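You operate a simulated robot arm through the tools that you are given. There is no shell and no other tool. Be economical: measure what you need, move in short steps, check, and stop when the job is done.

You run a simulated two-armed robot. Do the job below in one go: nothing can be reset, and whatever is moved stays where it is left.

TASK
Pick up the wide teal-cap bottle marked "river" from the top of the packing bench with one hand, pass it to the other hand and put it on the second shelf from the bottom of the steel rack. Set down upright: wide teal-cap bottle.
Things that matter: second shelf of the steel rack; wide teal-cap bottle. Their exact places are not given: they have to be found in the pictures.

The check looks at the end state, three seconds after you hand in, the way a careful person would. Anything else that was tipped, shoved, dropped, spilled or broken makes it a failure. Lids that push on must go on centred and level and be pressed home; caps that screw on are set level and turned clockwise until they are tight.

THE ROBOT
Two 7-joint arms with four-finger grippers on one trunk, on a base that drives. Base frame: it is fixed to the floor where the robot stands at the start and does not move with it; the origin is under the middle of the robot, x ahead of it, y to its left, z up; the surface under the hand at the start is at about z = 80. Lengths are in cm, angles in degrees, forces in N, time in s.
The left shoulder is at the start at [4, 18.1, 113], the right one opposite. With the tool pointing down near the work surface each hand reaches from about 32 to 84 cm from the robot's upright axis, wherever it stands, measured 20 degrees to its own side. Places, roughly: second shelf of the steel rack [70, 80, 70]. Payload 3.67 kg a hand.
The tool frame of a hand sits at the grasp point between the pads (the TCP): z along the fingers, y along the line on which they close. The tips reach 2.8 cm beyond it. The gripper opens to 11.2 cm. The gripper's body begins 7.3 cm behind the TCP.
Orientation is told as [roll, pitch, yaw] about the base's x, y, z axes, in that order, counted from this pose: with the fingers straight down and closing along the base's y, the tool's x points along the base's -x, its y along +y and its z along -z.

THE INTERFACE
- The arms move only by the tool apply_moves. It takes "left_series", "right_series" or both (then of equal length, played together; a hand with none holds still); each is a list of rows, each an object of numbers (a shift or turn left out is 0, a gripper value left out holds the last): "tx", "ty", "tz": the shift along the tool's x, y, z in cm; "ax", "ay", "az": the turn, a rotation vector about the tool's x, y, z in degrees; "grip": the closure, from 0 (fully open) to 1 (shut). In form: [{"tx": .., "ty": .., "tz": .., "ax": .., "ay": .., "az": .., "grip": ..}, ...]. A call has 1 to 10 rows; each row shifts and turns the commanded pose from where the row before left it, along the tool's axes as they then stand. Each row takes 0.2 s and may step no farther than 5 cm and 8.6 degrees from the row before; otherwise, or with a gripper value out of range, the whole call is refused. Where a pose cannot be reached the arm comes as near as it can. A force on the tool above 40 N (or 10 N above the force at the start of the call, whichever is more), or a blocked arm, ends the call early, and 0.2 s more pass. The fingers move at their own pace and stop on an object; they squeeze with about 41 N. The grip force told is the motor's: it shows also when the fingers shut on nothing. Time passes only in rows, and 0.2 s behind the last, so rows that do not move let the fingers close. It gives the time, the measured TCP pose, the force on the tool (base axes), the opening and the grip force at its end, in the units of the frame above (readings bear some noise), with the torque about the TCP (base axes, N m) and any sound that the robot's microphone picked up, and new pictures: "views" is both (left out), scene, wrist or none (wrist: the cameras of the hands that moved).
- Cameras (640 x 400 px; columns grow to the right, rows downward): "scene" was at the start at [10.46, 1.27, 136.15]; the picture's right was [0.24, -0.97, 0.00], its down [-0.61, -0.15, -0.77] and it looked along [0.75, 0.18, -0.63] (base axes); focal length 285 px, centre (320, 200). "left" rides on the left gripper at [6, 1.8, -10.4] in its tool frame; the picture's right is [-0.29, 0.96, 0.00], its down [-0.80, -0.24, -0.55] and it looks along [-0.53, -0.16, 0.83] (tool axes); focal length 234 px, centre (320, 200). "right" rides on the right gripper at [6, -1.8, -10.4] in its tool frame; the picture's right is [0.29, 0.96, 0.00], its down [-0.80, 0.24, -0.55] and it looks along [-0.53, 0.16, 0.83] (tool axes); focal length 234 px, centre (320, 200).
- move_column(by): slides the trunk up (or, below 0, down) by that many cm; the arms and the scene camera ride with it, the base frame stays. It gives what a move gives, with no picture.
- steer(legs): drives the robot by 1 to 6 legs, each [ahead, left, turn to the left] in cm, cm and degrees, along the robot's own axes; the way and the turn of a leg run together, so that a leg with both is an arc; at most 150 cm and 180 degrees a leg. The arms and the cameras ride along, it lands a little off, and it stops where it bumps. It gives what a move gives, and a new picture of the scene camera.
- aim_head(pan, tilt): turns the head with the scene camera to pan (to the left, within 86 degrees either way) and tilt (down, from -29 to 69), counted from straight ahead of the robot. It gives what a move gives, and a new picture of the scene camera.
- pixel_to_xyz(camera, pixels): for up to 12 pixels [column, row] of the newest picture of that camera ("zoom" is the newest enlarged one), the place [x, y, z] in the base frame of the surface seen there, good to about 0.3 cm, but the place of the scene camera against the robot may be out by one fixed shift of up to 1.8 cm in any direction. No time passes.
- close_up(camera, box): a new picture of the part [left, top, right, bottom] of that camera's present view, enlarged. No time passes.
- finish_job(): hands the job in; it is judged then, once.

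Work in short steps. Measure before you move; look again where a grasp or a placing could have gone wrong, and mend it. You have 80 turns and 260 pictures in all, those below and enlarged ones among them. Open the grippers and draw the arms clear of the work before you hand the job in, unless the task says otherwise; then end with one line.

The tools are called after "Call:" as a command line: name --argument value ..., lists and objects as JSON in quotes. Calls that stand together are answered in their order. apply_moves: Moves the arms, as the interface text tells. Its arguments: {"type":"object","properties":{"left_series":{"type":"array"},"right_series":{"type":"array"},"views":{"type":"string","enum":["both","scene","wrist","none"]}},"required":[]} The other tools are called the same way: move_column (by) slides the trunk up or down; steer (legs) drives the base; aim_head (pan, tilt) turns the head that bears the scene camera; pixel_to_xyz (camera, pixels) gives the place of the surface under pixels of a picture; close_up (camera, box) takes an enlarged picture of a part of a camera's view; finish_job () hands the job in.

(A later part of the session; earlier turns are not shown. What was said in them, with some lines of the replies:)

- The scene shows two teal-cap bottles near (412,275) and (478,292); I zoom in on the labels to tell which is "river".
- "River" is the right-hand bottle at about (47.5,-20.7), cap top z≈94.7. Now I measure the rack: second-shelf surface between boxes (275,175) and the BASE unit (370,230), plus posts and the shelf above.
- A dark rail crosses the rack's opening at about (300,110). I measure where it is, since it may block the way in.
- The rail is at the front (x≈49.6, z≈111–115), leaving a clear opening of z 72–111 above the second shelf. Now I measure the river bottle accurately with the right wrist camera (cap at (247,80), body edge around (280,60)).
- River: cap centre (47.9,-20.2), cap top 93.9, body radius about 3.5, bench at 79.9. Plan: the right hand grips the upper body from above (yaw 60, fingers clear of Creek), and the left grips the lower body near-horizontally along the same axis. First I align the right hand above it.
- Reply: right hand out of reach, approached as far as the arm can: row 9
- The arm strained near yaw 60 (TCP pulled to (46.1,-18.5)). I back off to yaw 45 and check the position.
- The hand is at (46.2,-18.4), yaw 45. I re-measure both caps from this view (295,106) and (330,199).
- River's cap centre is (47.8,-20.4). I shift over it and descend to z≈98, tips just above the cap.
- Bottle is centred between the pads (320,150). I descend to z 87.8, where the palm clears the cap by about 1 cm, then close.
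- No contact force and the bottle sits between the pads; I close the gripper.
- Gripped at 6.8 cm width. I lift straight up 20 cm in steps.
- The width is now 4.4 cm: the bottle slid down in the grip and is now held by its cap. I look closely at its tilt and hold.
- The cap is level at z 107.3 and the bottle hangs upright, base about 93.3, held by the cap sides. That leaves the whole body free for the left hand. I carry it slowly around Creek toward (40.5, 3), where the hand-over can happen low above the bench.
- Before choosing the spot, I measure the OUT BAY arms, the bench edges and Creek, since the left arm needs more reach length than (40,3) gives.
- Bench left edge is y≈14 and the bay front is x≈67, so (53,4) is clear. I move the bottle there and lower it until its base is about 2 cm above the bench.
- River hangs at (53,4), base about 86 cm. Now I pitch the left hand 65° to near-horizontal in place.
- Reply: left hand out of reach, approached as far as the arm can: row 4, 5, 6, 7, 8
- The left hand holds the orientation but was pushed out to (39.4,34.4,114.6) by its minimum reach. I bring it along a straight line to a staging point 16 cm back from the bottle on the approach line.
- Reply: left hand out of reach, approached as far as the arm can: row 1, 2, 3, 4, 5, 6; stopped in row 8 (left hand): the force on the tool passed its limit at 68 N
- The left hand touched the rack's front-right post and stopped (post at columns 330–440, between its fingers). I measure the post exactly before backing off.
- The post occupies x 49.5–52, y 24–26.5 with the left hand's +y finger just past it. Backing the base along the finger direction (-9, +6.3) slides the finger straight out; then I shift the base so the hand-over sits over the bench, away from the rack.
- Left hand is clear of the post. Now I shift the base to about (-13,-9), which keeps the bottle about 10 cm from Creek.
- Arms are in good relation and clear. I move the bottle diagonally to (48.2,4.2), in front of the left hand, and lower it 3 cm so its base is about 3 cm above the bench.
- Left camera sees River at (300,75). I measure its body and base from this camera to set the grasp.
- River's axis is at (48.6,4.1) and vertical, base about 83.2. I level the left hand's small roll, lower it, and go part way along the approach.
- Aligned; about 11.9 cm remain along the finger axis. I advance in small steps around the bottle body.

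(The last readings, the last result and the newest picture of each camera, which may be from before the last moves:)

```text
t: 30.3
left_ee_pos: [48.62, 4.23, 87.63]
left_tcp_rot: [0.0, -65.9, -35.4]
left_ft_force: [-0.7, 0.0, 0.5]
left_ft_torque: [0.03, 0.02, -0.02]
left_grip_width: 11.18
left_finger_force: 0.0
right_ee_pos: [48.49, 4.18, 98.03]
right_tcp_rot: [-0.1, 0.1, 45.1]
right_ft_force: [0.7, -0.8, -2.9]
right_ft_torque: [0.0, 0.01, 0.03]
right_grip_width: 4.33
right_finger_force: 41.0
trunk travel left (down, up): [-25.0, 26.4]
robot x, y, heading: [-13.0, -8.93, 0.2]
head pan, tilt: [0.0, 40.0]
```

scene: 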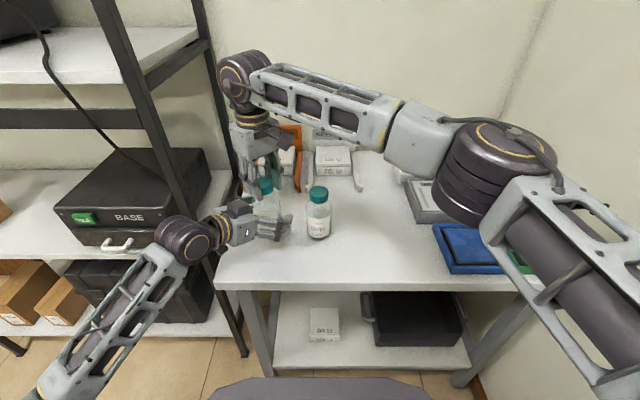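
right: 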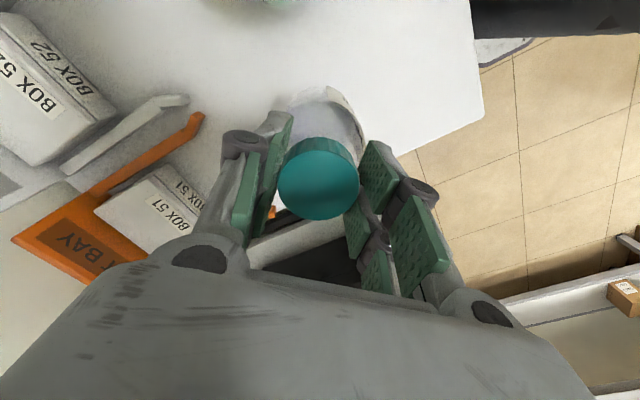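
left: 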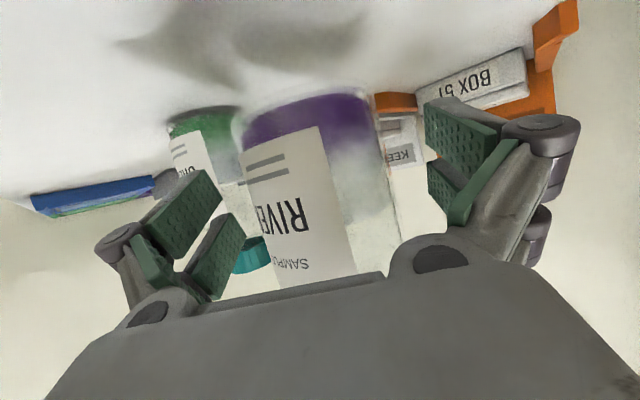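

The body is between the left pads. I close the left gripper while the right still holds the cap.

Call:
apply_moves --left_series '[{"grip": 0.25}, {"grip": 0.5}, {"grip": 1}, {}, {}]' --views "both"

```text
t: 31.5
left_ee_pos: [48.67, 4.19, 87.5]
left_tcp_rot: [0.1, -65.8, -35.3]
left_ft_force: [3.3, 6.9, 0.5]
left_ft_torque: [-0.16, 0.09, 0.01]
left_grip_width: 6.85
left_finger_force: 41.0
right_ee_pos: [48.65, 4.05, 97.66]
right_tcp_rot: [0.1, 0.0, 45.0]
right_ft_force: [-3.1, -5.7, -3.7]
right_ft_torque: [-0.45, 0.21, -0.02]
right_grip_width: 4.34
right_finger_force: 40.9
trunk travel left (down, up): [-25.0, 26.4]
robot x, y, heading: [-13.0, -8.68, 0.3]
head pan, tilt: [0.0, 40.0]
```

scene: 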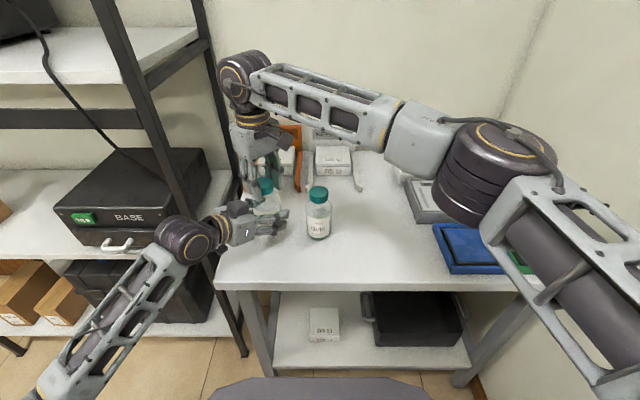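
left: 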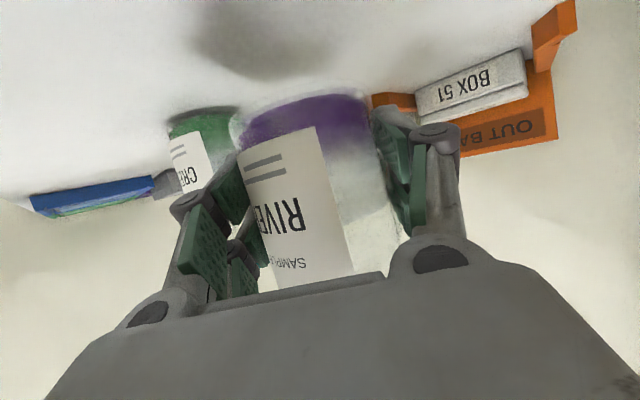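

Both hands hold (left width 6.85) with a small lateral load of about 7 N. I relieve it by 0.2 cm and lower both hands together by 1.8 cm, so any slip after release would be tiny.

Call:
apply_moves --left_series '[{"ty": 0.2}, {"tx": 0.547, "tz": 0.246}, {"tx": 0.547, "tz": 0.246}, {"tx": 0.547, "tz": 0.246}, {}]' --right_series '[{}, {"tz": 0.6}, {"tz": 0.6}, {"tz": 0.6}, {}]' --views "none"

```text
t: 32.7
left_ee_pos: [48.67, 4.42, 85.83]
left_tcp_rot: [-0.2, -65.7, -35.3]
left_ft_force: [-7.2, -1.5, -0.8]
left_ft_torque: [-0.2, 0.0, 0.05]
left_grip_width: 6.85
left_finger_force: 41.3
right_ee_pos: [48.52, 4.2, 96.09]
right_tcp_rot: [0.0, 0.0, 45.2]
right_ft_force: [9.0, 1.2, -4.7]
right_ft_torque: [0.41, -0.8, -0.05]
right_grip_width: 4.33
right_finger_force: 41.3
trunk travel left (down, up): [-25.0, 26.4]
robot x, y, heading: [-13.1, -8.88, 0.1]
head pan, tilt: [0.0, 40.0]
```

Forces are modest. I open the right gripper slightly to see whether the left hand takes the load.

Call:
apply_moves --right_series '[{"grip": 0.55}, {"grip": 0.5}, {"grip": 0.45}, {}, {}]' --views "both"

Call:
apply_moves --left_series '[{}]' --views "wrist"

```text
t: 33.9
left_ee_pos: [48.82, 4.31, 85.8]
left_tcp_rot: [-0.1, -65.8, -35.4]
left_ft_force: [0.6, 0.8, -0.1]
left_ft_torque: [-0.04, 0.0, 0.01]
left_grip_width: 6.83
left_finger_force: 41.2
right_ee_pos: [48.46, 4.13, 95.99]
right_tcp_rot: [0.1, 0.1, 45.2]
right_ft_force: [-0.5, -0.1, -0.1]
right_ft_torque: [0.0, 0.02, -0.01]
right_grip_width: 6.16
right_finger_force: 0.0
trunk travel left (down, up): [-25.0, 26.4]
robot x, y, heading: [-13.0, -8.71, 0.2]
head pan, tilt: [0.0, 40.0]
```

scene: 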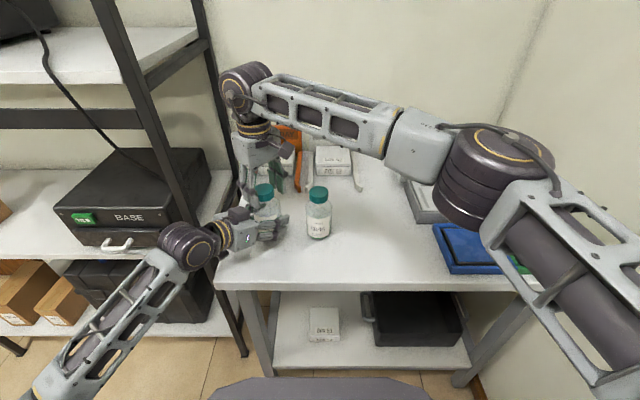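
right: 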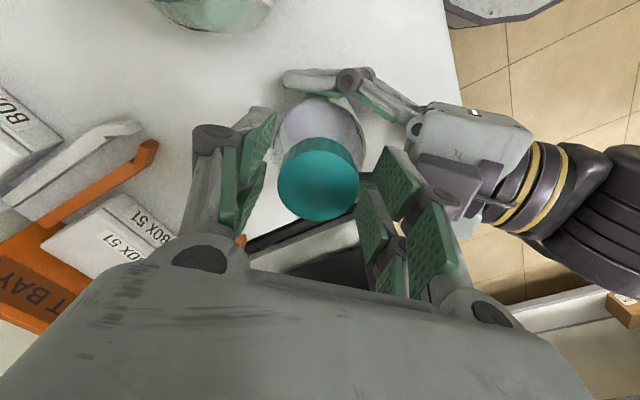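

```text
t: 34.3
left_ee_pos: [48.81, 4.34, 85.8]
left_tcp_rot: [0.1, -65.7, -35.4]
left_ft_force: [-0.4, -0.1, -0.3]
left_ft_torque: [0.02, 0.02, 0.03]
left_grip_width: 6.85
left_finger_force: 41.1
right_ee_pos: [48.55, 4.05, 95.97]
right_tcp_rot: [-0.1, 0.1, 45.2]
right_ft_force: [-0.7, 0.0, -0.1]
right_ft_torque: [-0.03, 0.0, 0.05]
right_grip_width: 6.14
right_finger_force: 0.0
trunk travel left (down, up): [-25.0, 26.4]
robot x, y, heading: [-12.7, -8.78, 0.3]
head pan, tilt: [0.0, 40.0]
```

left: 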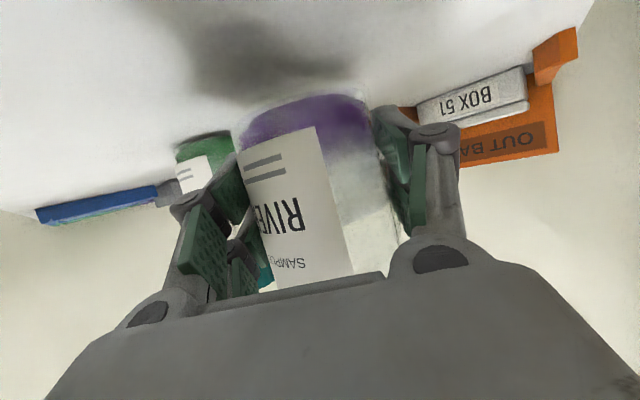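

The left shows no weight (force z≈0), so the bottle may have slid and be standing on the bench. I check the cap height.

Call:
pixel_to_xyz --camera "right" --pixels '[[318, 190], [300, 185], [338, 185], [318, 172], [318, 208]]'

Call:
pixel_to_xyz --camera "left" --pixels '[[300, 105], [300, 200], [250, 200], [270, 170]]'

```text
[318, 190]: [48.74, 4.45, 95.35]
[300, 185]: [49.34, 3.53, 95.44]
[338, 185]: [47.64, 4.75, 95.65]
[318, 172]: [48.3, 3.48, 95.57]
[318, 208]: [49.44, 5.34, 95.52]
```

```text
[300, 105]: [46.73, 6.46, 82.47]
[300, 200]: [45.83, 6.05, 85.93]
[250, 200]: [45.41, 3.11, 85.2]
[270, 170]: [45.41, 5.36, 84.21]
```

The cap is still at 95.5 (base about 81.5), so it did not slide. I lift the right hand straight up clear of the cap.

Call:
apply_moves --right_series '[{"tz": -1}, {"tz": -2}, {"tz": -3}, {"tz": -4}, {"tz": -4}, {}]' --views "both"

```text
t: 35.7
left_ee_pos: [48.79, 4.41, 85.94]
left_tcp_rot: [0.0, -65.7, -35.4]
left_ft_force: [-0.1, -0.5, 0.1]
left_ft_torque: [-0.01, 0.0, 0.02]
left_grip_width: 6.8
left_finger_force: 41.0
right_ee_pos: [48.58, 4.24, 110.04]
right_tcp_rot: [0.0, 0.1, 45.3]
right_ft_force: [0.3, 0.2, 0.7]
right_ft_torque: [0.02, 0.01, -0.01]
right_grip_width: 6.17
right_finger_force: 0.0
trunk travel left (down, up): [-25.0, 26.4]
robot x, y, heading: [-12.88, -8.99, 0.2]
head pan, tilt: [0.0, 40.0]
```

scene: 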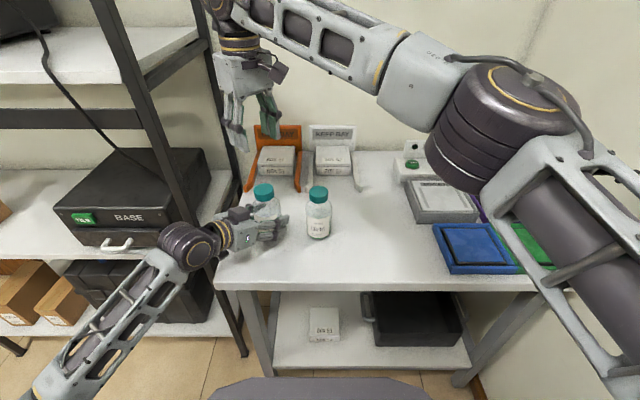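
right: 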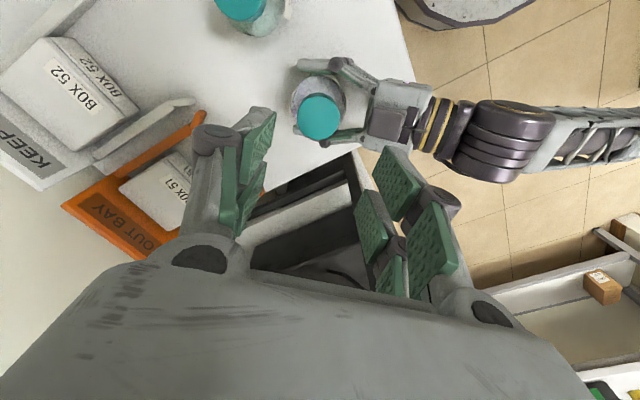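

Right is clear. I test-lift the left hand by 1.5 cm and watch the force and the cap.

Call:
pixel_to_xyz --camera "right" --pixels '[[318, 116], [305, 110], [330, 120]]'

Call:
apply_moves --left_series '[{"tx": -0.46, "tz": -0.2}, {"tx": -0.46, "tz": -0.2}, {"tx": -0.46, "tz": -0.2}, {}, {}]' --views "none"

Call:
apply_moves --right_series '[{"grip": 0.3}]' --views "wrist"

Call:
pixel_to_xyz --camera "right" --pixels '[[318, 116], [305, 110], [330, 120]]'

```text
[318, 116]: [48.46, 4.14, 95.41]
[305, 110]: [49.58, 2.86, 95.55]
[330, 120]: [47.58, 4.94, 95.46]
```

```text
t: 36.9
left_ee_pos: [48.77, 4.28, 87.41]
left_tcp_rot: [-0.1, -65.9, -35.4]
left_ft_force: [0.1, 0.1, -0.2]
left_ft_torque: [0.02, 0.03, -0.01]
left_grip_width: 6.82
left_finger_force: 40.8
right_ee_pos: [48.46, 4.18, 109.96]
right_tcp_rot: [0.0, 0.1, 45.2]
right_ft_force: [0.2, -0.6, 0.7]
right_ft_torque: [-0.01, -0.01, 0.02]
right_grip_width: 6.16
right_finger_force: 0.1
trunk travel left (down, up): [-25.0, 26.4]
robot x, y, heading: [-12.87, -8.99, 0.3]
head pan, tilt: [0.0, 40.0]
```

```text
t: 37.3
left_ee_pos: [48.71, 4.46, 87.36]
left_tcp_rot: [0.0, -65.7, -35.4]
left_ft_force: [0.9, 1.0, 1.2]
left_ft_torque: [0.0, 0.01, 0.0]
left_grip_width: 6.84
left_finger_force: 41.5
right_ee_pos: [48.38, 4.26, 110.04]
right_tcp_rot: [-0.1, 0.1, 45.2]
right_ft_force: [0.4, 0.2, 0.1]
right_ft_torque: [-0.02, 0.02, 0.02]
right_grip_width: 7.83
right_finger_force: 0.1
trunk travel left (down, up): [-25.0, 26.4]
robot x, y, heading: [-13.15, -9.06, 0.3]
head pan, tilt: [0.0, 40.0]
```

right: 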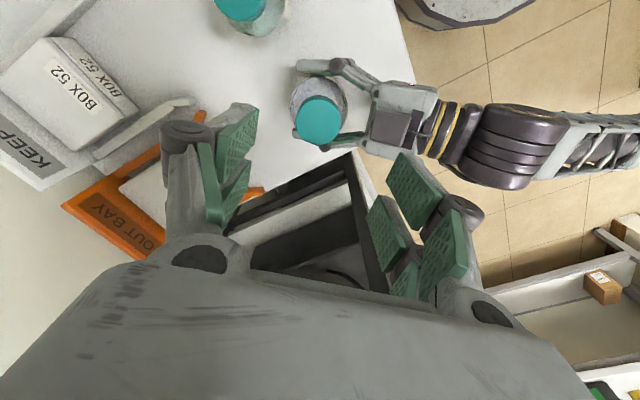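

```text
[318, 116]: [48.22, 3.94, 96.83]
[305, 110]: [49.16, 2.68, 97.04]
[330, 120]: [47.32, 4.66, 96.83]
```

The cap rose with the lift (96.9), so the left hand holds the bottle with its TCP about 4.4 cm above the base. Now I retract the right arm back and to the right so it stays clear of the rack later.

Call:
apply_moves --right_series '[{"tx": 3, "ty": -0.85}, {"tx": 3.1, "ty": -0.87}, {"tx": 3.1, "ty": -0.87}, {"tx": 3.1, "ty": -0.87}, {"tx": 3.1, "ty": -0.87}, {"tx": 3.1, "ty": -0.87}, {"tx": 3.1, "ty": -0.87}, {"tx": 3.1, "ty": -0.87}, {"tx": 3, "ty": -0.85}]' --views "none"

Call:
apply_moves --right_series '[{"az": 7.5}, {"az": 7.5}, {"az": 7.5}, {"az": 7.5}, {"az": 7.5}, {"az": 7.5}, {"tx": 3, "ty": -1.5}, {"tx": 3, "ty": -2}, {"tx": 2.5, "ty": -2}, {}]' --views "both"

```text
t: 39.3
left_ee_pos: [48.73, 4.28, 87.49]
left_tcp_rot: [0.1, -65.8, -35.4]
left_ft_force: [-0.2, -0.5, 0.6]
left_ft_torque: [0.04, 0.03, -0.01]
left_grip_width: 6.84
left_finger_force: 41.1
right_ee_pos: [34.55, -21.21, 110.01]
right_tcp_rot: [0.1, -0.1, 45.2]
right_ft_force: [0.7, -0.9, 0.0]
right_ft_torque: [0.03, -0.02, 0.01]
right_grip_width: 7.82
right_finger_force: 0.0
trunk travel left (down, up): [-25.0, 26.4]
robot x, y, heading: [-13.04, -8.21, 0.3]
head pan, tilt: [0.0, 40.0]
```

```text
t: 41.5
left_ee_pos: [48.74, 4.49, 87.24]
left_tcp_rot: [0.0, -65.9, -35.3]
left_ft_force: [-0.4, 0.1, -0.2]
left_ft_torque: [-0.01, -0.02, -0.04]
left_grip_width: 6.83
left_finger_force: 41.5
right_ee_pos: [25.92, -26.49, 110.08]
right_tcp_rot: [-0.1, 0.1, 0.2]
right_ft_force: [-0.5, -0.4, 1.3]
right_ft_torque: [-0.03, 0.02, 0.0]
right_grip_width: 7.8
right_finger_force: 0.0
trunk travel left (down, up): [-25.0, 26.4]
robot x, y, heading: [-12.54, -8.92, 0.3]
head pan, tilt: [0.0, 40.0]
```

scene: 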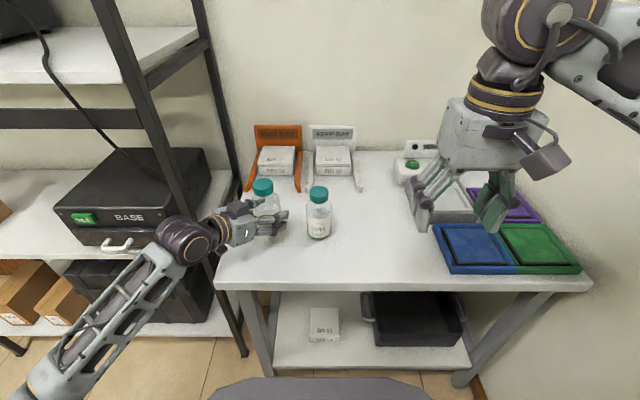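
right: 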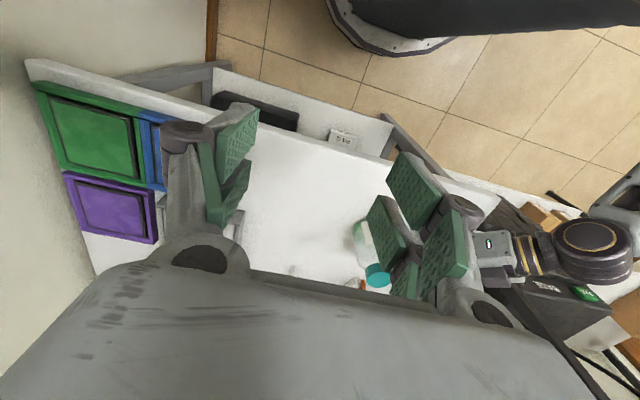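

The right arm is out of the way. I back the base off 15 cm so the bottle leaves the bench area, then check.

Call:
steer --legs '[[-16, 0, 0]]'

Call:
aim_head --pan 45 --tilt 30

```text
t: 43.0
left_ee_pos: [32.5, 4.5, 87.51]
left_tcp_rot: [0.1, -65.9, -35.4]
left_ft_force: [-1.5, 1.0, -0.3]
left_ft_torque: [0.01, 0.01, 0.02]
left_grip_width: 6.8
left_finger_force: 40.7
right_ee_pos: [9.74, -26.59, 110.04]
right_tcp_rot: [0.1, 0.0, 0.2]
right_ft_force: [-0.7, 0.1, 0.1]
right_ft_torque: [0.02, -0.09, 0.01]
right_grip_width: 7.84
right_finger_force: 0.0
trunk travel left (down, up): [-25.0, 26.4]
robot x, y, heading: [-28.83, -8.85, 0.1]
head pan, tilt: [0.0, 40.0]
```

scene: 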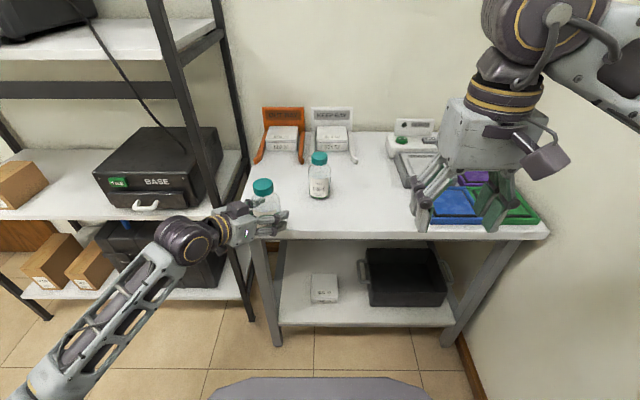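

```text
t: 44.1
left_ee_pos: [32.65, 4.46, 87.32]
left_tcp_rot: [0.1, -65.8, -35.3]
left_ft_force: [-1.1, 0.4, -0.2]
left_ft_torque: [0.01, 0.02, 0.02]
left_grip_width: 6.86
left_finger_force: 41.7
right_ee_pos: [9.88, -26.46, 110.01]
right_tcp_rot: [0.0, 0.1, 0.3]
right_ft_force: [0.0, 0.2, 0.0]
right_ft_torque: [-0.01, 0.03, -0.02]
right_grip_width: 7.86
right_finger_force: 0.1
trunk travel left (down, up): [-25.0, 26.4]
robot x, y, heading: [-29.1, -8.71, 0.3]
head pan, tilt: [45.0, 30.0]
```

scene: 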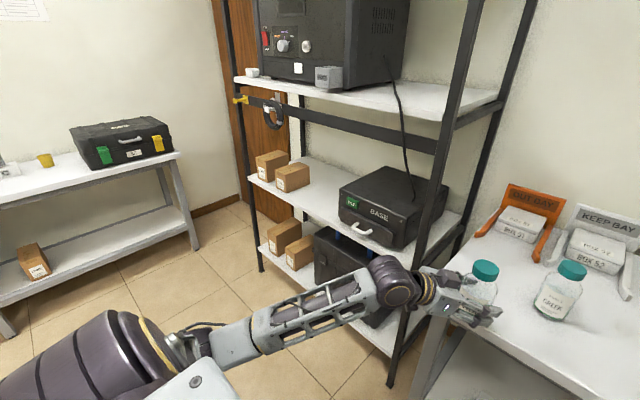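

The floor to the left looks clear; I check the side table's nearest corner (180,155), the free shelf zone, boxes and the cable hung on the rail.

Call:
pixel_to_xyz --camera "scene" --pixels '[[180, 155], [190, 245], [309, 185], [277, 190], [290, 188], [310, 178], [340, 215], [345, 190], [330, 200], [320, 190], [275, 125], [485, 268]]'

Call:
close_up --camera "scene" --box '[230, 60, 470, 260]'

```text
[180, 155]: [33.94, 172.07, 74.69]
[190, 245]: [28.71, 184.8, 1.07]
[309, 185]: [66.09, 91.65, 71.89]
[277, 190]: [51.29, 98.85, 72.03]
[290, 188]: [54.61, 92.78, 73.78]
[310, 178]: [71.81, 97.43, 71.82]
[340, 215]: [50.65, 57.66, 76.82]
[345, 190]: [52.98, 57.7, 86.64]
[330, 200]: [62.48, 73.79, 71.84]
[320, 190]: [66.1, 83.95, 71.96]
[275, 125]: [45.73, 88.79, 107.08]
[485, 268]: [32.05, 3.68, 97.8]
```

```text
2.00 times, centred on (350, 160) of scene
```

zoom: 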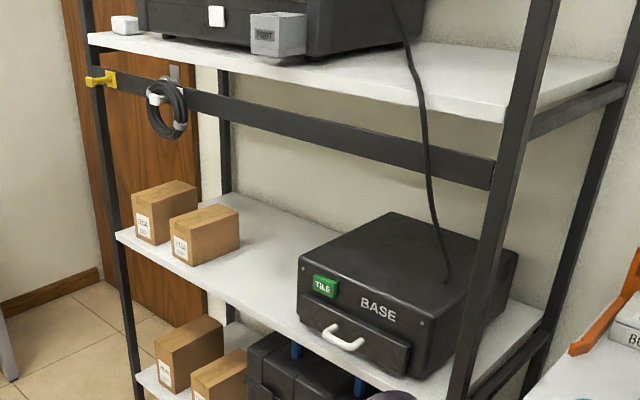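

The free zone on the second shelf is y 59–91 with its surface at 71.9. I drive left 70.5 cm, then lower the trunk 9 cm.

Call:
steer --legs '[[0, 70.5, 0]]'

Call:
move_column --by -8.5

Call:
aim_head --pan 10 --tilt 32

```text
t: 48.1
left_ee_pos: [32.41, 75.03, 87.48]
left_tcp_rot: [-0.1, -65.9, -35.4]
left_ft_force: [-0.4, 1.2, -0.5]
left_ft_torque: [0.02, -0.01, -0.04]
left_grip_width: 6.82
left_finger_force: 41.1
right_ee_pos: [9.61, 44.19, 109.85]
right_tcp_rot: [0.0, 0.1, 0.2]
right_ft_force: [0.3, -0.7, 0.0]
right_ft_torque: [-0.03, -0.01, 0.03]
right_grip_width: 7.84
right_finger_force: 0.0
trunk travel left (down, up): [-25.0, 26.4]
robot x, y, heading: [-29.21, 62.05, -0.1]
head pan, tilt: [45.0, 30.0]
```

scene: 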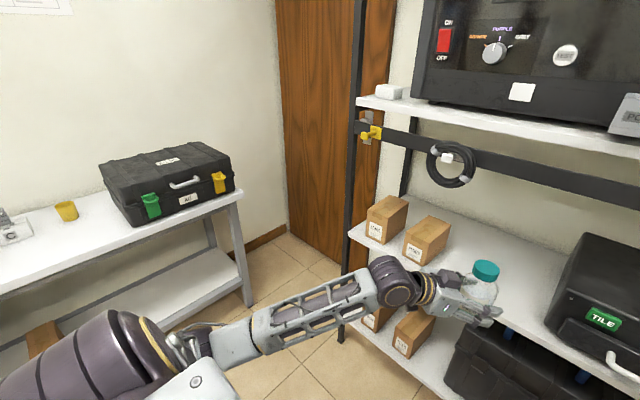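

```text
t: 49.3
left_ee_pos: [32.26, 75.04, 78.95]
left_tcp_rot: [0.1, -65.9, -35.5]
left_ft_force: [0.6, 0.0, 0.0]
left_ft_torque: [0.01, 0.0, 0.01]
left_grip_width: 6.84
left_finger_force: 41.0
right_ee_pos: [9.44, 44.06, 101.55]
right_tcp_rot: [0.1, 0.0, 0.1]
right_ft_force: [-0.8, -0.2, 0.3]
right_ft_torque: [-0.02, -0.03, 0.02]
right_grip_width: 7.84
right_finger_force: 0.1
trunk travel left (down, up): [-16.5, 34.9]
robot x, y, heading: [-29.39, 61.68, 0.1]
head pan, tilt: [45.0, 30.0]
```

```text
t: 50.3
left_ee_pos: [32.25, 74.94, 78.92]
left_tcp_rot: [0.0, -65.9, -35.4]
left_ft_force: [0.1, 0.2, 0.4]
left_ft_torque: [0.02, 0.0, -0.01]
left_grip_width: 6.83
left_finger_force: 41.1
right_ee_pos: [9.57, 44.18, 101.49]
right_tcp_rot: [-0.1, 0.1, 0.2]
right_ft_force: [0.5, 0.0, 0.2]
right_ft_torque: [0.0, 0.02, -0.01]
right_grip_width: 7.88
right_finger_force: 0.1
trunk travel left (down, up): [-16.5, 34.9]
robot x, y, heading: [-29.68, 61.6, 0.4]
head pan, tilt: [10.0, 32.0]
```

scene: 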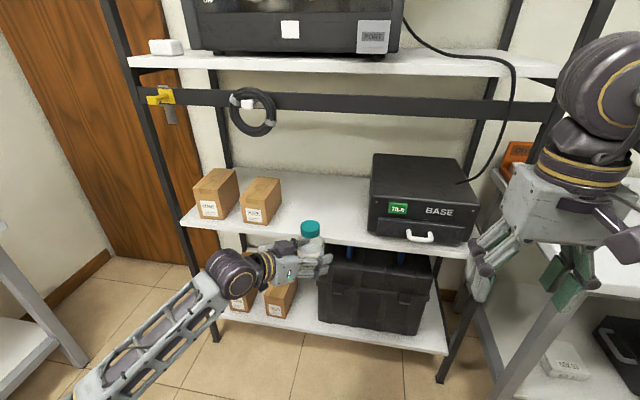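

Bottle base should be about 2.6 cm over the shelf. I verify the cap and tip clearance, then drive ahead in two legs.

Call:
pixel_to_xyz --camera "scene" --pixels '[[310, 226], [262, 225], [280, 215], [320, 220], [369, 230], [340, 215]]'

Call:
steer --legs '[[13, 0, 0]]'

```text
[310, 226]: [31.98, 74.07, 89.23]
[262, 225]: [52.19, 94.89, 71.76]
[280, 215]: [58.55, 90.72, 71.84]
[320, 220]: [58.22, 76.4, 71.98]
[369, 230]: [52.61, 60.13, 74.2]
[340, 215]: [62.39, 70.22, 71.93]
```

```text
t: 51.6
left_ee_pos: [45.47, 75.07, 78.69]
left_tcp_rot: [-0.1, -65.7, -35.3]
left_ft_force: [0.4, 0.1, -1.1]
left_ft_torque: [-0.01, -0.02, -0.01]
left_grip_width: 6.83
left_finger_force: 41.7
right_ee_pos: [22.73, 44.27, 101.45]
right_tcp_rot: [0.0, 0.1, 0.2]
right_ft_force: [0.6, 0.3, 0.2]
right_ft_torque: [-0.01, 0.0, -0.01]
right_grip_width: 7.85
right_finger_force: 0.1
trunk travel left (down, up): [-16.5, 34.9]
robot x, y, heading: [-16.44, 61.96, 0.0]
head pan, tilt: [10.0, 32.0]
```

scene: 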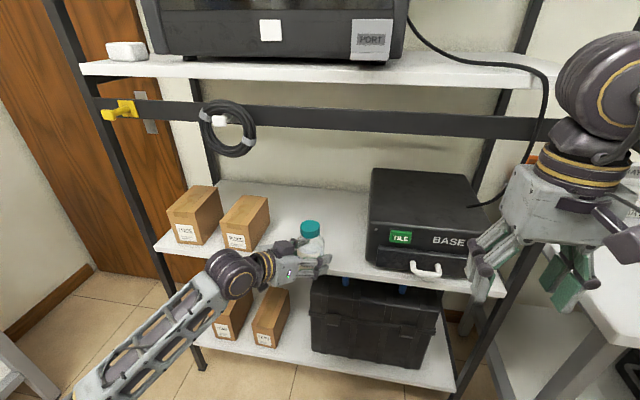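

Clear so far; cap and base heights match. I drive the last 12 cm.

Call:
steer --legs '[[12, 0, 0]]'

Call:
close_up --camera "left" --box '[0, 0, 640, 400]'

```text
t: 52.9
left_ee_pos: [57.56, 75.05, 78.7]
left_tcp_rot: [-0.1, -65.6, -35.4]
left_ft_force: [0.7, -0.6, -0.8]
left_ft_torque: [-0.03, 0.01, -0.04]
left_grip_width: 6.86
left_finger_force: 41.1
right_ee_pos: [34.76, 44.14, 101.44]
right_tcp_rot: [-0.1, 0.1, 0.2]
right_ft_force: [0.4, 0.2, -0.8]
right_ft_torque: [0.03, 0.06, 0.0]
right_grip_width: 7.8
right_finger_force: 0.1
trunk travel left (down, up): [-16.5, 34.9]
robot x, y, heading: [-4.38, 62.04, 0.1]
head pan, tilt: [10.0, 32.0]
```

scene: 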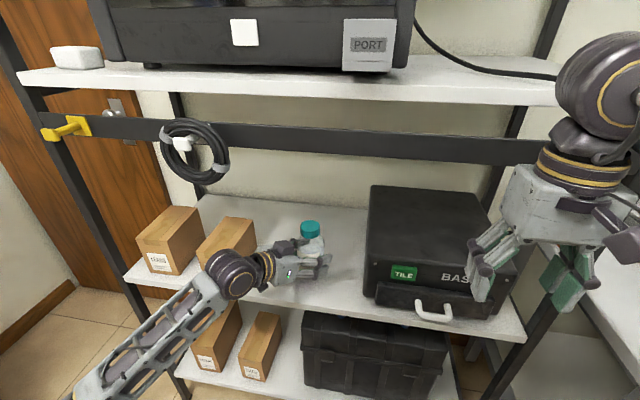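

```text
1.00 times, centred on (320, 200) of left (not enlarged: the box is as wide or as high as the picture)
```

zoom: 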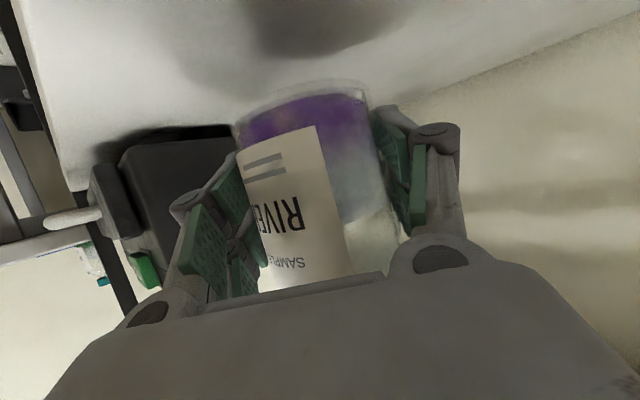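

Over the shelf at (57.6,75). I lower with the arm, straight down in small steps, watching for contact (expected after about 2.4 cm).

Call:
apply_moves --left_series '[{"tx": 0.73, "tz": 0.33}, {"tx": 0.55, "tz": 0.25}, {"tx": 0.36, "tz": 0.16}, {"tx": 0.18, "tz": 0.08}, {}]' --views "both"

```text
t: 54.1
left_ee_pos: [57.41, 74.98, 76.76]
left_tcp_rot: [0.0, -65.8, -35.4]
left_ft_force: [-0.3, 0.2, 0.6]
left_ft_torque: [0.0, -0.02, 0.03]
left_grip_width: 6.86
left_finger_force: 41.2
right_ee_pos: [34.67, 44.13, 101.45]
right_tcp_rot: [0.0, 0.1, 0.1]
right_ft_force: [0.1, 0.6, 0.0]
right_ft_torque: [0.01, 0.0, 0.0]
right_grip_width: 7.84
right_finger_force: 0.1
trunk travel left (down, up): [-16.5, 34.9]
robot x, y, heading: [-4.36, 62.09, 0.0]
head pan, tilt: [10.0, 32.0]
```

scene: 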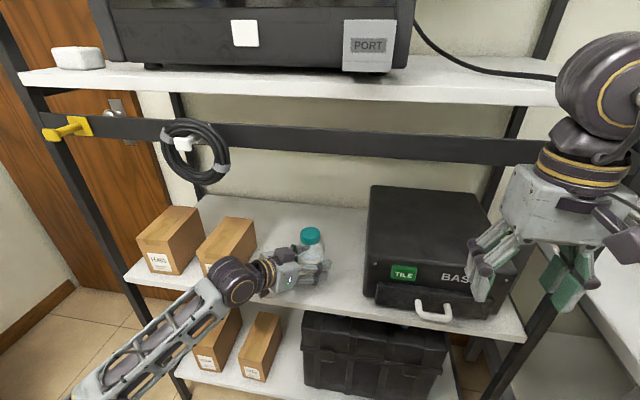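
left: 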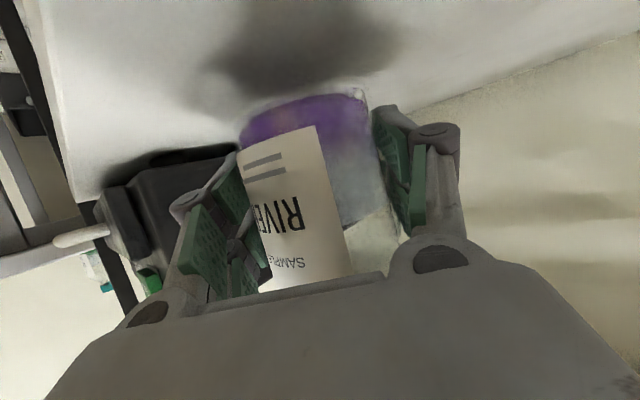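

Not yet touching (no force, shadow still offset). I continue in 0.15 cm steps until a contact force shows.

Call:
apply_moves --left_series '[{"tx": 0.14, "tz": 0.06}, {"tx": 0.14, "tz": 0.06}, {"tx": 0.09, "tz": 0.04}, {}]' --views "wrist"

Call:
pixel_to_xyz --camera "left" --pixels '[[300, 103], [260, 112], [340, 95], [300, 60], [290, 90]]'

```text
t: 55.1
left_ee_pos: [57.46, 75.0, 76.46]
left_tcp_rot: [0.0, -65.8, -35.5]
left_ft_force: [-0.6, -0.1, -0.7]
left_ft_torque: [-0.01, 0.0, 0.01]
left_grip_width: 6.83
left_finger_force: 40.8
right_ee_pos: [34.45, 44.26, 101.48]
right_tcp_rot: [0.0, 0.1, 0.1]
right_ft_force: [-0.3, 0.3, 0.5]
right_ft_torque: [-0.01, -0.01, 0.02]
right_grip_width: 7.85
right_finger_force: 0.1
trunk travel left (down, up): [-16.5, 34.9]
robot x, y, heading: [-4.15, 62.08, 0.3]
head pan, tilt: [10.0, 32.0]
```

left: 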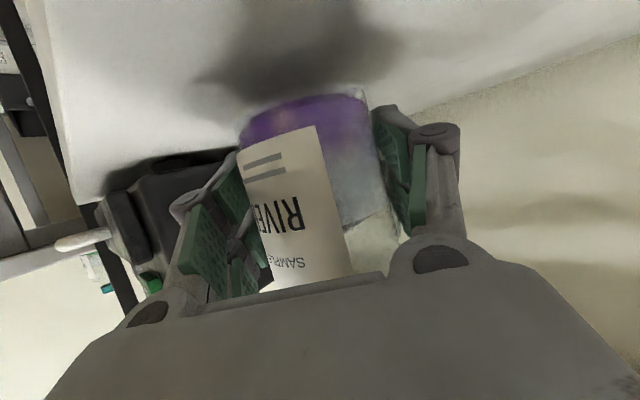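

```text
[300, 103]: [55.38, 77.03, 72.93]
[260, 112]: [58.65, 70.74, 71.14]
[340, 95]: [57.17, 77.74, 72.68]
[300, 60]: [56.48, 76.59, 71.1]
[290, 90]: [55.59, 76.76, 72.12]
```

The wrist camera puts the shelf at 71.1 and the bottle base at about 72.0, so roughly 0.9 cm is left. I continue down slowly.

Call:
apply_moves --left_series '[{"tx": 0.27, "tz": 0.12}, {"tx": 0.27, "tz": 0.12}, {"tx": 0.09, "tz": 0.04}, {"tx": 0.09, "tz": 0.04}, {}]' --views "wrist"

Call:
pixel_to_xyz --camera "left" --pixels '[[300, 103], [290, 92], [290, 98], [300, 60], [330, 94]]'

```text
t: 56.3
left_ee_pos: [57.47, 75.13, 75.61]
left_tcp_rot: [0.0, -65.8, -35.5]
left_ft_force: [-0.2, -0.6, 0.1]
left_ft_torque: [0.02, -0.02, -0.03]
left_grip_width: 6.83
left_finger_force: 40.9
right_ee_pos: [34.53, 44.22, 101.44]
right_tcp_rot: [0.0, 0.1, 0.1]
right_ft_force: [0.1, -0.5, -0.2]
right_ft_torque: [0.03, 0.02, -0.01]
right_grip_width: 7.86
right_finger_force: 0.2
trunk travel left (down, up): [-16.5, 34.9]
robot x, y, heading: [-3.98, 62.01, 0.2]
head pan, tilt: [10.0, 32.0]
```

left: 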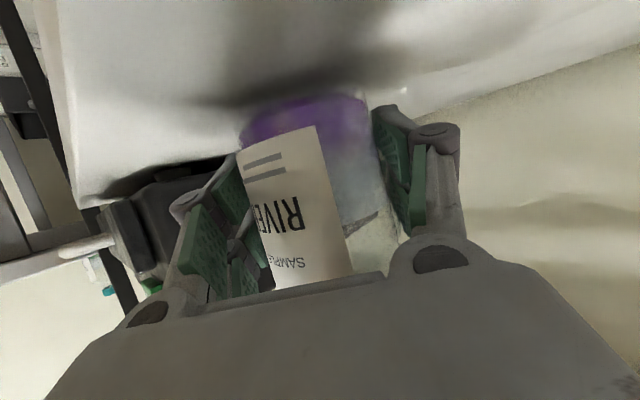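

```text
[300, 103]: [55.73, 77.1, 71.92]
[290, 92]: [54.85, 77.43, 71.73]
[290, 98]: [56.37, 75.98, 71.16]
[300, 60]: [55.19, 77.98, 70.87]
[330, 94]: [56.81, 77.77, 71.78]
```

Nearly there. I take 0.1 cm steps and watch for upward force.

Call:
apply_moves --left_series '[{"tx": 0.09, "tz": 0.04}, {"tx": 0.09, "tz": 0.04}, {}]' --views "none"

Call:
apply_moves --left_series '[{"tx": 0.09, "tz": 0.04}, {"tx": 0.09, "tz": 0.04}, {}]' --views "wrist"

```text
t: 57.1
left_ee_pos: [57.38, 75.02, 75.47]
left_tcp_rot: [-0.1, -65.8, -35.4]
left_ft_force: [-0.4, -0.3, 0.5]
left_ft_torque: [0.02, -0.01, 0.06]
left_grip_width: 6.86
left_finger_force: 41.4
right_ee_pos: [34.63, 44.11, 101.48]
right_tcp_rot: [0.0, 0.1, 0.1]
right_ft_force: [-0.3, 0.8, 0.0]
right_ft_torque: [0.0, 0.04, 0.01]
right_grip_width: 7.84
right_finger_force: 0.1
trunk travel left (down, up): [-16.5, 34.9]
robot x, y, heading: [-4.23, 62.13, 0.2]
head pan, tilt: [10.0, 32.0]
```

```text
t: 57.9
left_ee_pos: [57.41, 75.07, 75.33]
left_tcp_rot: [0.0, -65.9, -35.5]
left_ft_force: [0.9, -0.6, 0.6]
left_ft_torque: [-0.02, -0.02, 0.0]
left_grip_width: 6.85
left_finger_force: 41.1
right_ee_pos: [34.57, 44.15, 101.47]
right_tcp_rot: [0.0, 0.0, 0.1]
right_ft_force: [-0.3, -0.4, -0.8]
right_ft_torque: [-0.01, -0.02, 0.0]
right_grip_width: 7.82
right_finger_force: 0.1
trunk travel left (down, up): [-16.5, 34.9]
robot x, y, heading: [-4.32, 61.87, 0.3]
head pan, tilt: [10.0, 32.0]
```

left: 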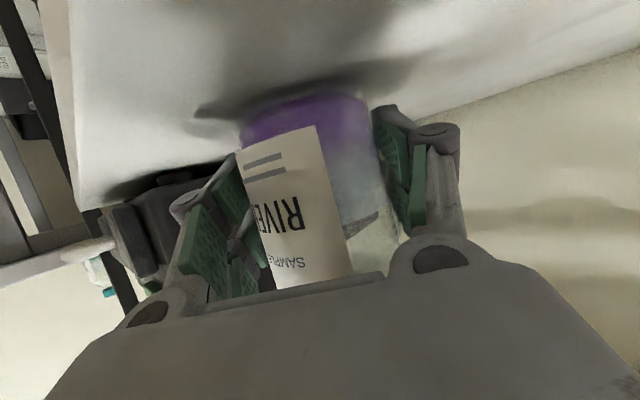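

Still no contact; the bottle has not shifted in the hand. I keep going in 0.1 cm steps.

Call:
apply_moves --left_series '[{"tx": 0.09, "tz": 0.04}, {"tx": 0.09, "tz": 0.04}, {"tx": 0.09, "tz": 0.04}, {}]' --views "none"

Call:
apply_moves --left_series '[{"tx": 0.09, "tz": 0.04}, {}]' --views "wrist"

Call:
pixel_to_xyz --camera "left" --pixels '[[300, 103], [290, 92], [300, 97], [300, 60], [330, 94], [160, 100], [420, 60]]'

```text
t: 58.9
left_ee_pos: [57.38, 75.02, 75.32]
left_tcp_rot: [0.3, -66.1, -35.8]
left_ft_force: [-0.2, 2.6, 13.3]
left_ft_torque: [0.31, 0.46, -0.05]
left_grip_width: 6.86
left_finger_force: 40.8
right_ee_pos: [34.43, 44.06, 101.52]
right_tcp_rot: [0.0, -0.1, 0.1]
right_ft_force: [0.4, -0.7, 0.4]
right_ft_torque: [-0.02, 0.02, -0.01]
right_grip_width: 7.83
right_finger_force: 0.0
trunk travel left (down, up): [-16.5, 34.9]
robot x, y, heading: [-4.19, 62.03, -0.1]
head pan, tilt: [10.0, 32.0]
```

```text
t: 59.5
left_ee_pos: [57.31, 74.99, 75.22]
left_tcp_rot: [0.5, -66.1, -35.8]
left_ft_force: [3.3, 3.6, 23.0]
left_ft_torque: [0.45, 0.54, -0.06]
left_grip_width: 6.85
left_finger_force: 40.7
right_ee_pos: [34.47, 44.13, 101.66]
right_tcp_rot: [0.0, 0.0, 0.1]
right_ft_force: [-1.2, -0.7, 0.3]
right_ft_torque: [0.01, 0.02, 0.04]
right_grip_width: 7.85
right_finger_force: 0.0
trunk travel left (down, up): [-16.5, 34.9]
robot x, y, heading: [-4.45, 61.85, 0.1]
head pan, tilt: [10.0, 32.0]
```

left: 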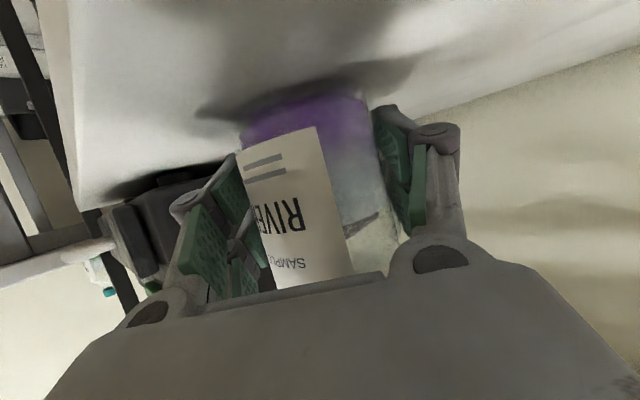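

```text
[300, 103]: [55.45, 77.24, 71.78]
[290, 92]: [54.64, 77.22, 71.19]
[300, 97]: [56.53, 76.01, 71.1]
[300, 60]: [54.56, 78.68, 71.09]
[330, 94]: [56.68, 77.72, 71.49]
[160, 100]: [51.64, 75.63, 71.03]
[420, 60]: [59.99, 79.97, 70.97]
```

Contact: 23 N upward at base height about 71. I ease up 0.25 cm to relieve it, then open slowly.

Call:
apply_moves --left_series '[{"tx": -0.2, "tz": -0.09}, {}]' --views "none"

Call:
apply_moves --left_series '[{"grip": 0.36}, {"grip": 0.33}, {"grip": 0.28}, {"grip": 0.2}, {"grip": 0.1}, {"grip": 0}, {}]' --views "both"

```text
t: 60.1
left_ee_pos: [57.29, 75.05, 75.31]
left_tcp_rot: [0.2, -65.9, -35.6]
left_ft_force: [7.8, 1.3, 19.0]
left_ft_torque: [0.39, 0.12, -0.18]
left_grip_width: 6.82
left_finger_force: 41.0
right_ee_pos: [34.53, 44.17, 101.61]
right_tcp_rot: [-0.1, -0.1, 0.1]
right_ft_force: [0.6, -1.0, -0.7]
right_ft_torque: [-0.01, 0.0, 0.01]
right_grip_width: 7.84
right_finger_force: 0.1
trunk travel left (down, up): [-16.5, 34.9]
robot x, y, heading: [-4.29, 62.16, 0.1]
head pan, tilt: [10.0, 32.0]
```

```text
t: 61.7
left_ee_pos: [57.3, 75.02, 75.15]
left_tcp_rot: [0.0, -65.9, -35.4]
left_ft_force: [0.0, -0.3, 0.2]
left_ft_torque: [-0.03, -0.01, 0.01]
left_grip_width: 11.19
left_finger_force: 0.0
right_ee_pos: [34.55, 44.23, 101.54]
right_tcp_rot: [0.0, 0.0, 0.1]
right_ft_force: [0.5, -0.1, 0.3]
right_ft_torque: [0.01, 0.01, 0.02]
right_grip_width: 7.81
right_finger_force: 0.0
trunk travel left (down, up): [-16.5, 34.9]
robot x, y, heading: [-4.28, 62.19, -0.0]
head pan, tilt: [10.0, 32.0]
```

scene: 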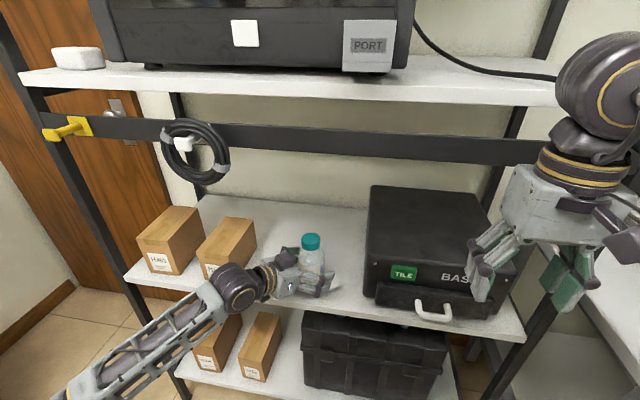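
left: 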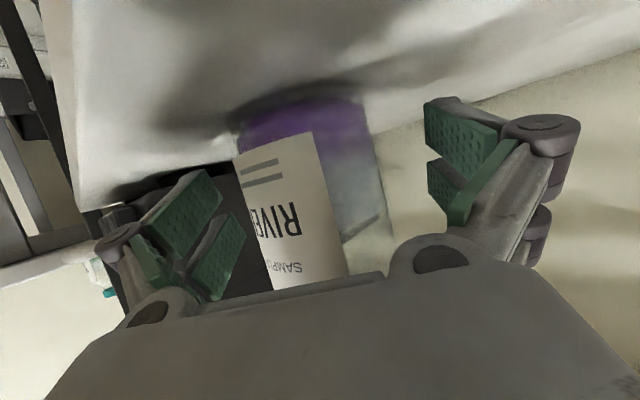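

Released and standing upright. I withdraw by driving the base back along the finger direction, then straight back.

Call:
steer --legs '[[-13, 9, 0]]'

Call:
steer --legs '[[-20, 0, 0]]'

Call:
close_up --camera "scene" --box '[200, 120, 460, 340]'

```text
t: 63.1
left_ee_pos: [44.19, 83.98, 75.13]
left_tcp_rot: [0.0, -65.9, -35.5]
left_ft_force: [-1.3, 0.5, 0.6]
left_ft_torque: [0.01, -0.02, 0.01]
left_grip_width: 11.19
left_finger_force: 0.0
right_ee_pos: [21.32, 53.21, 101.53]
right_tcp_rot: [-0.2, -0.1, -0.1]
right_ft_force: [0.1, -0.9, 0.1]
right_ft_torque: [-0.05, -0.05, 0.0]
right_grip_width: 7.83
right_finger_force: 0.0
trunk travel left (down, up): [-16.5, 34.9]
robot x, y, heading: [-17.25, 70.8, -0.1]
head pan, tilt: [10.0, 32.0]
```

scene: 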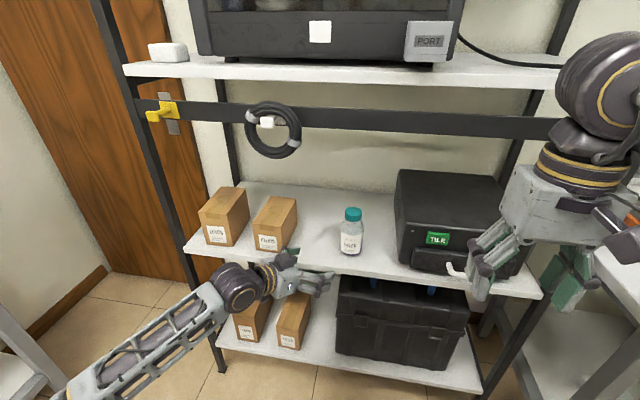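

```text
t: 64.7
left_ee_pos: [24.26, 83.95, 75.19]
left_tcp_rot: [0.1, -65.9, -35.8]
left_ft_force: [0.8, 0.1, -0.2]
left_ft_torque: [0.01, 0.02, 0.02]
left_grip_width: 11.2
left_finger_force: 0.1
right_ee_pos: [1.36, 53.15, 101.67]
right_tcp_rot: [0.1, 0.0, 0.0]
right_ft_force: [-0.1, -0.6, 0.7]
right_ft_torque: [0.01, -0.02, 0.01]
right_grip_width: 7.85
right_finger_force: 0.0
trunk travel left (down, up): [-16.5, 34.9]
robot x, y, heading: [-36.98, 71.15, 0.1]
head pan, tilt: [10.0, 32.0]
```

scene: 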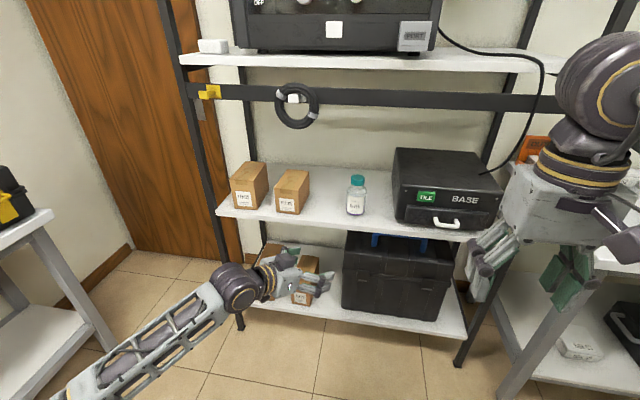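

```text
1.82 times, centred on (330, 230) of scene
```

zoom: 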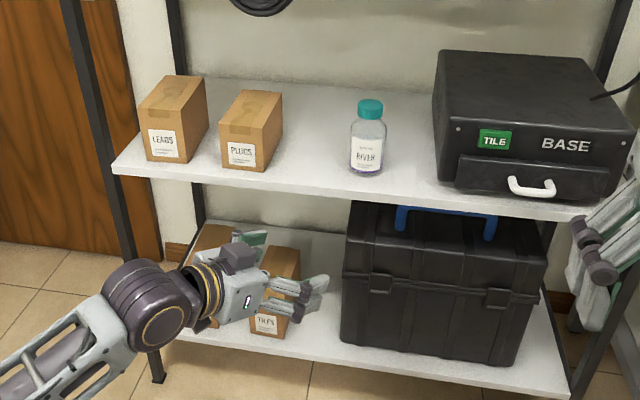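

The River bottle stands upright on the second shelf between PLUGS and BASE, nothing else has moved, and both arms are clear. I open the right gripper fully, then hand the job in.

Call:
apply_moves --right_series '[{"grip": 0}, {}]' --views "none"

Call:
finish_job

```text
t: 65.3
left_ee_pos: [24.38, 84.02, 74.99]
left_tcp_rot: [0.1, -65.8, -35.6]
left_ft_force: [-1.1, -0.2, -0.4]
left_ft_torque: [-0.02, 0.01, -0.04]
left_grip_width: 11.19
left_finger_force: 0.0
right_ee_pos: [1.38, 53.11, 101.52]
right_tcp_rot: [0.0, 0.0, 0.0]
right_ft_force: [-1.3, 0.2, -0.5]
right_ft_torque: [-0.01, 0.0, -0.01]
right_grip_width: 11.19
right_finger_force: 0.0
trunk travel left (down, up): [-16.5, 34.9]
robot x, y, heading: [-37.24, 71.06, -0.2]
head pan, tilt: [10.0, 32.0]
```

```text
The job is handed in.
```

The "river" bottle was passed from the right hand to the left and now stands upright on the second shelf of the steel rack; on the way the left hand bumped the rack's front-right post once (68 N), and nothing looked moved in the final pictures of the rack.
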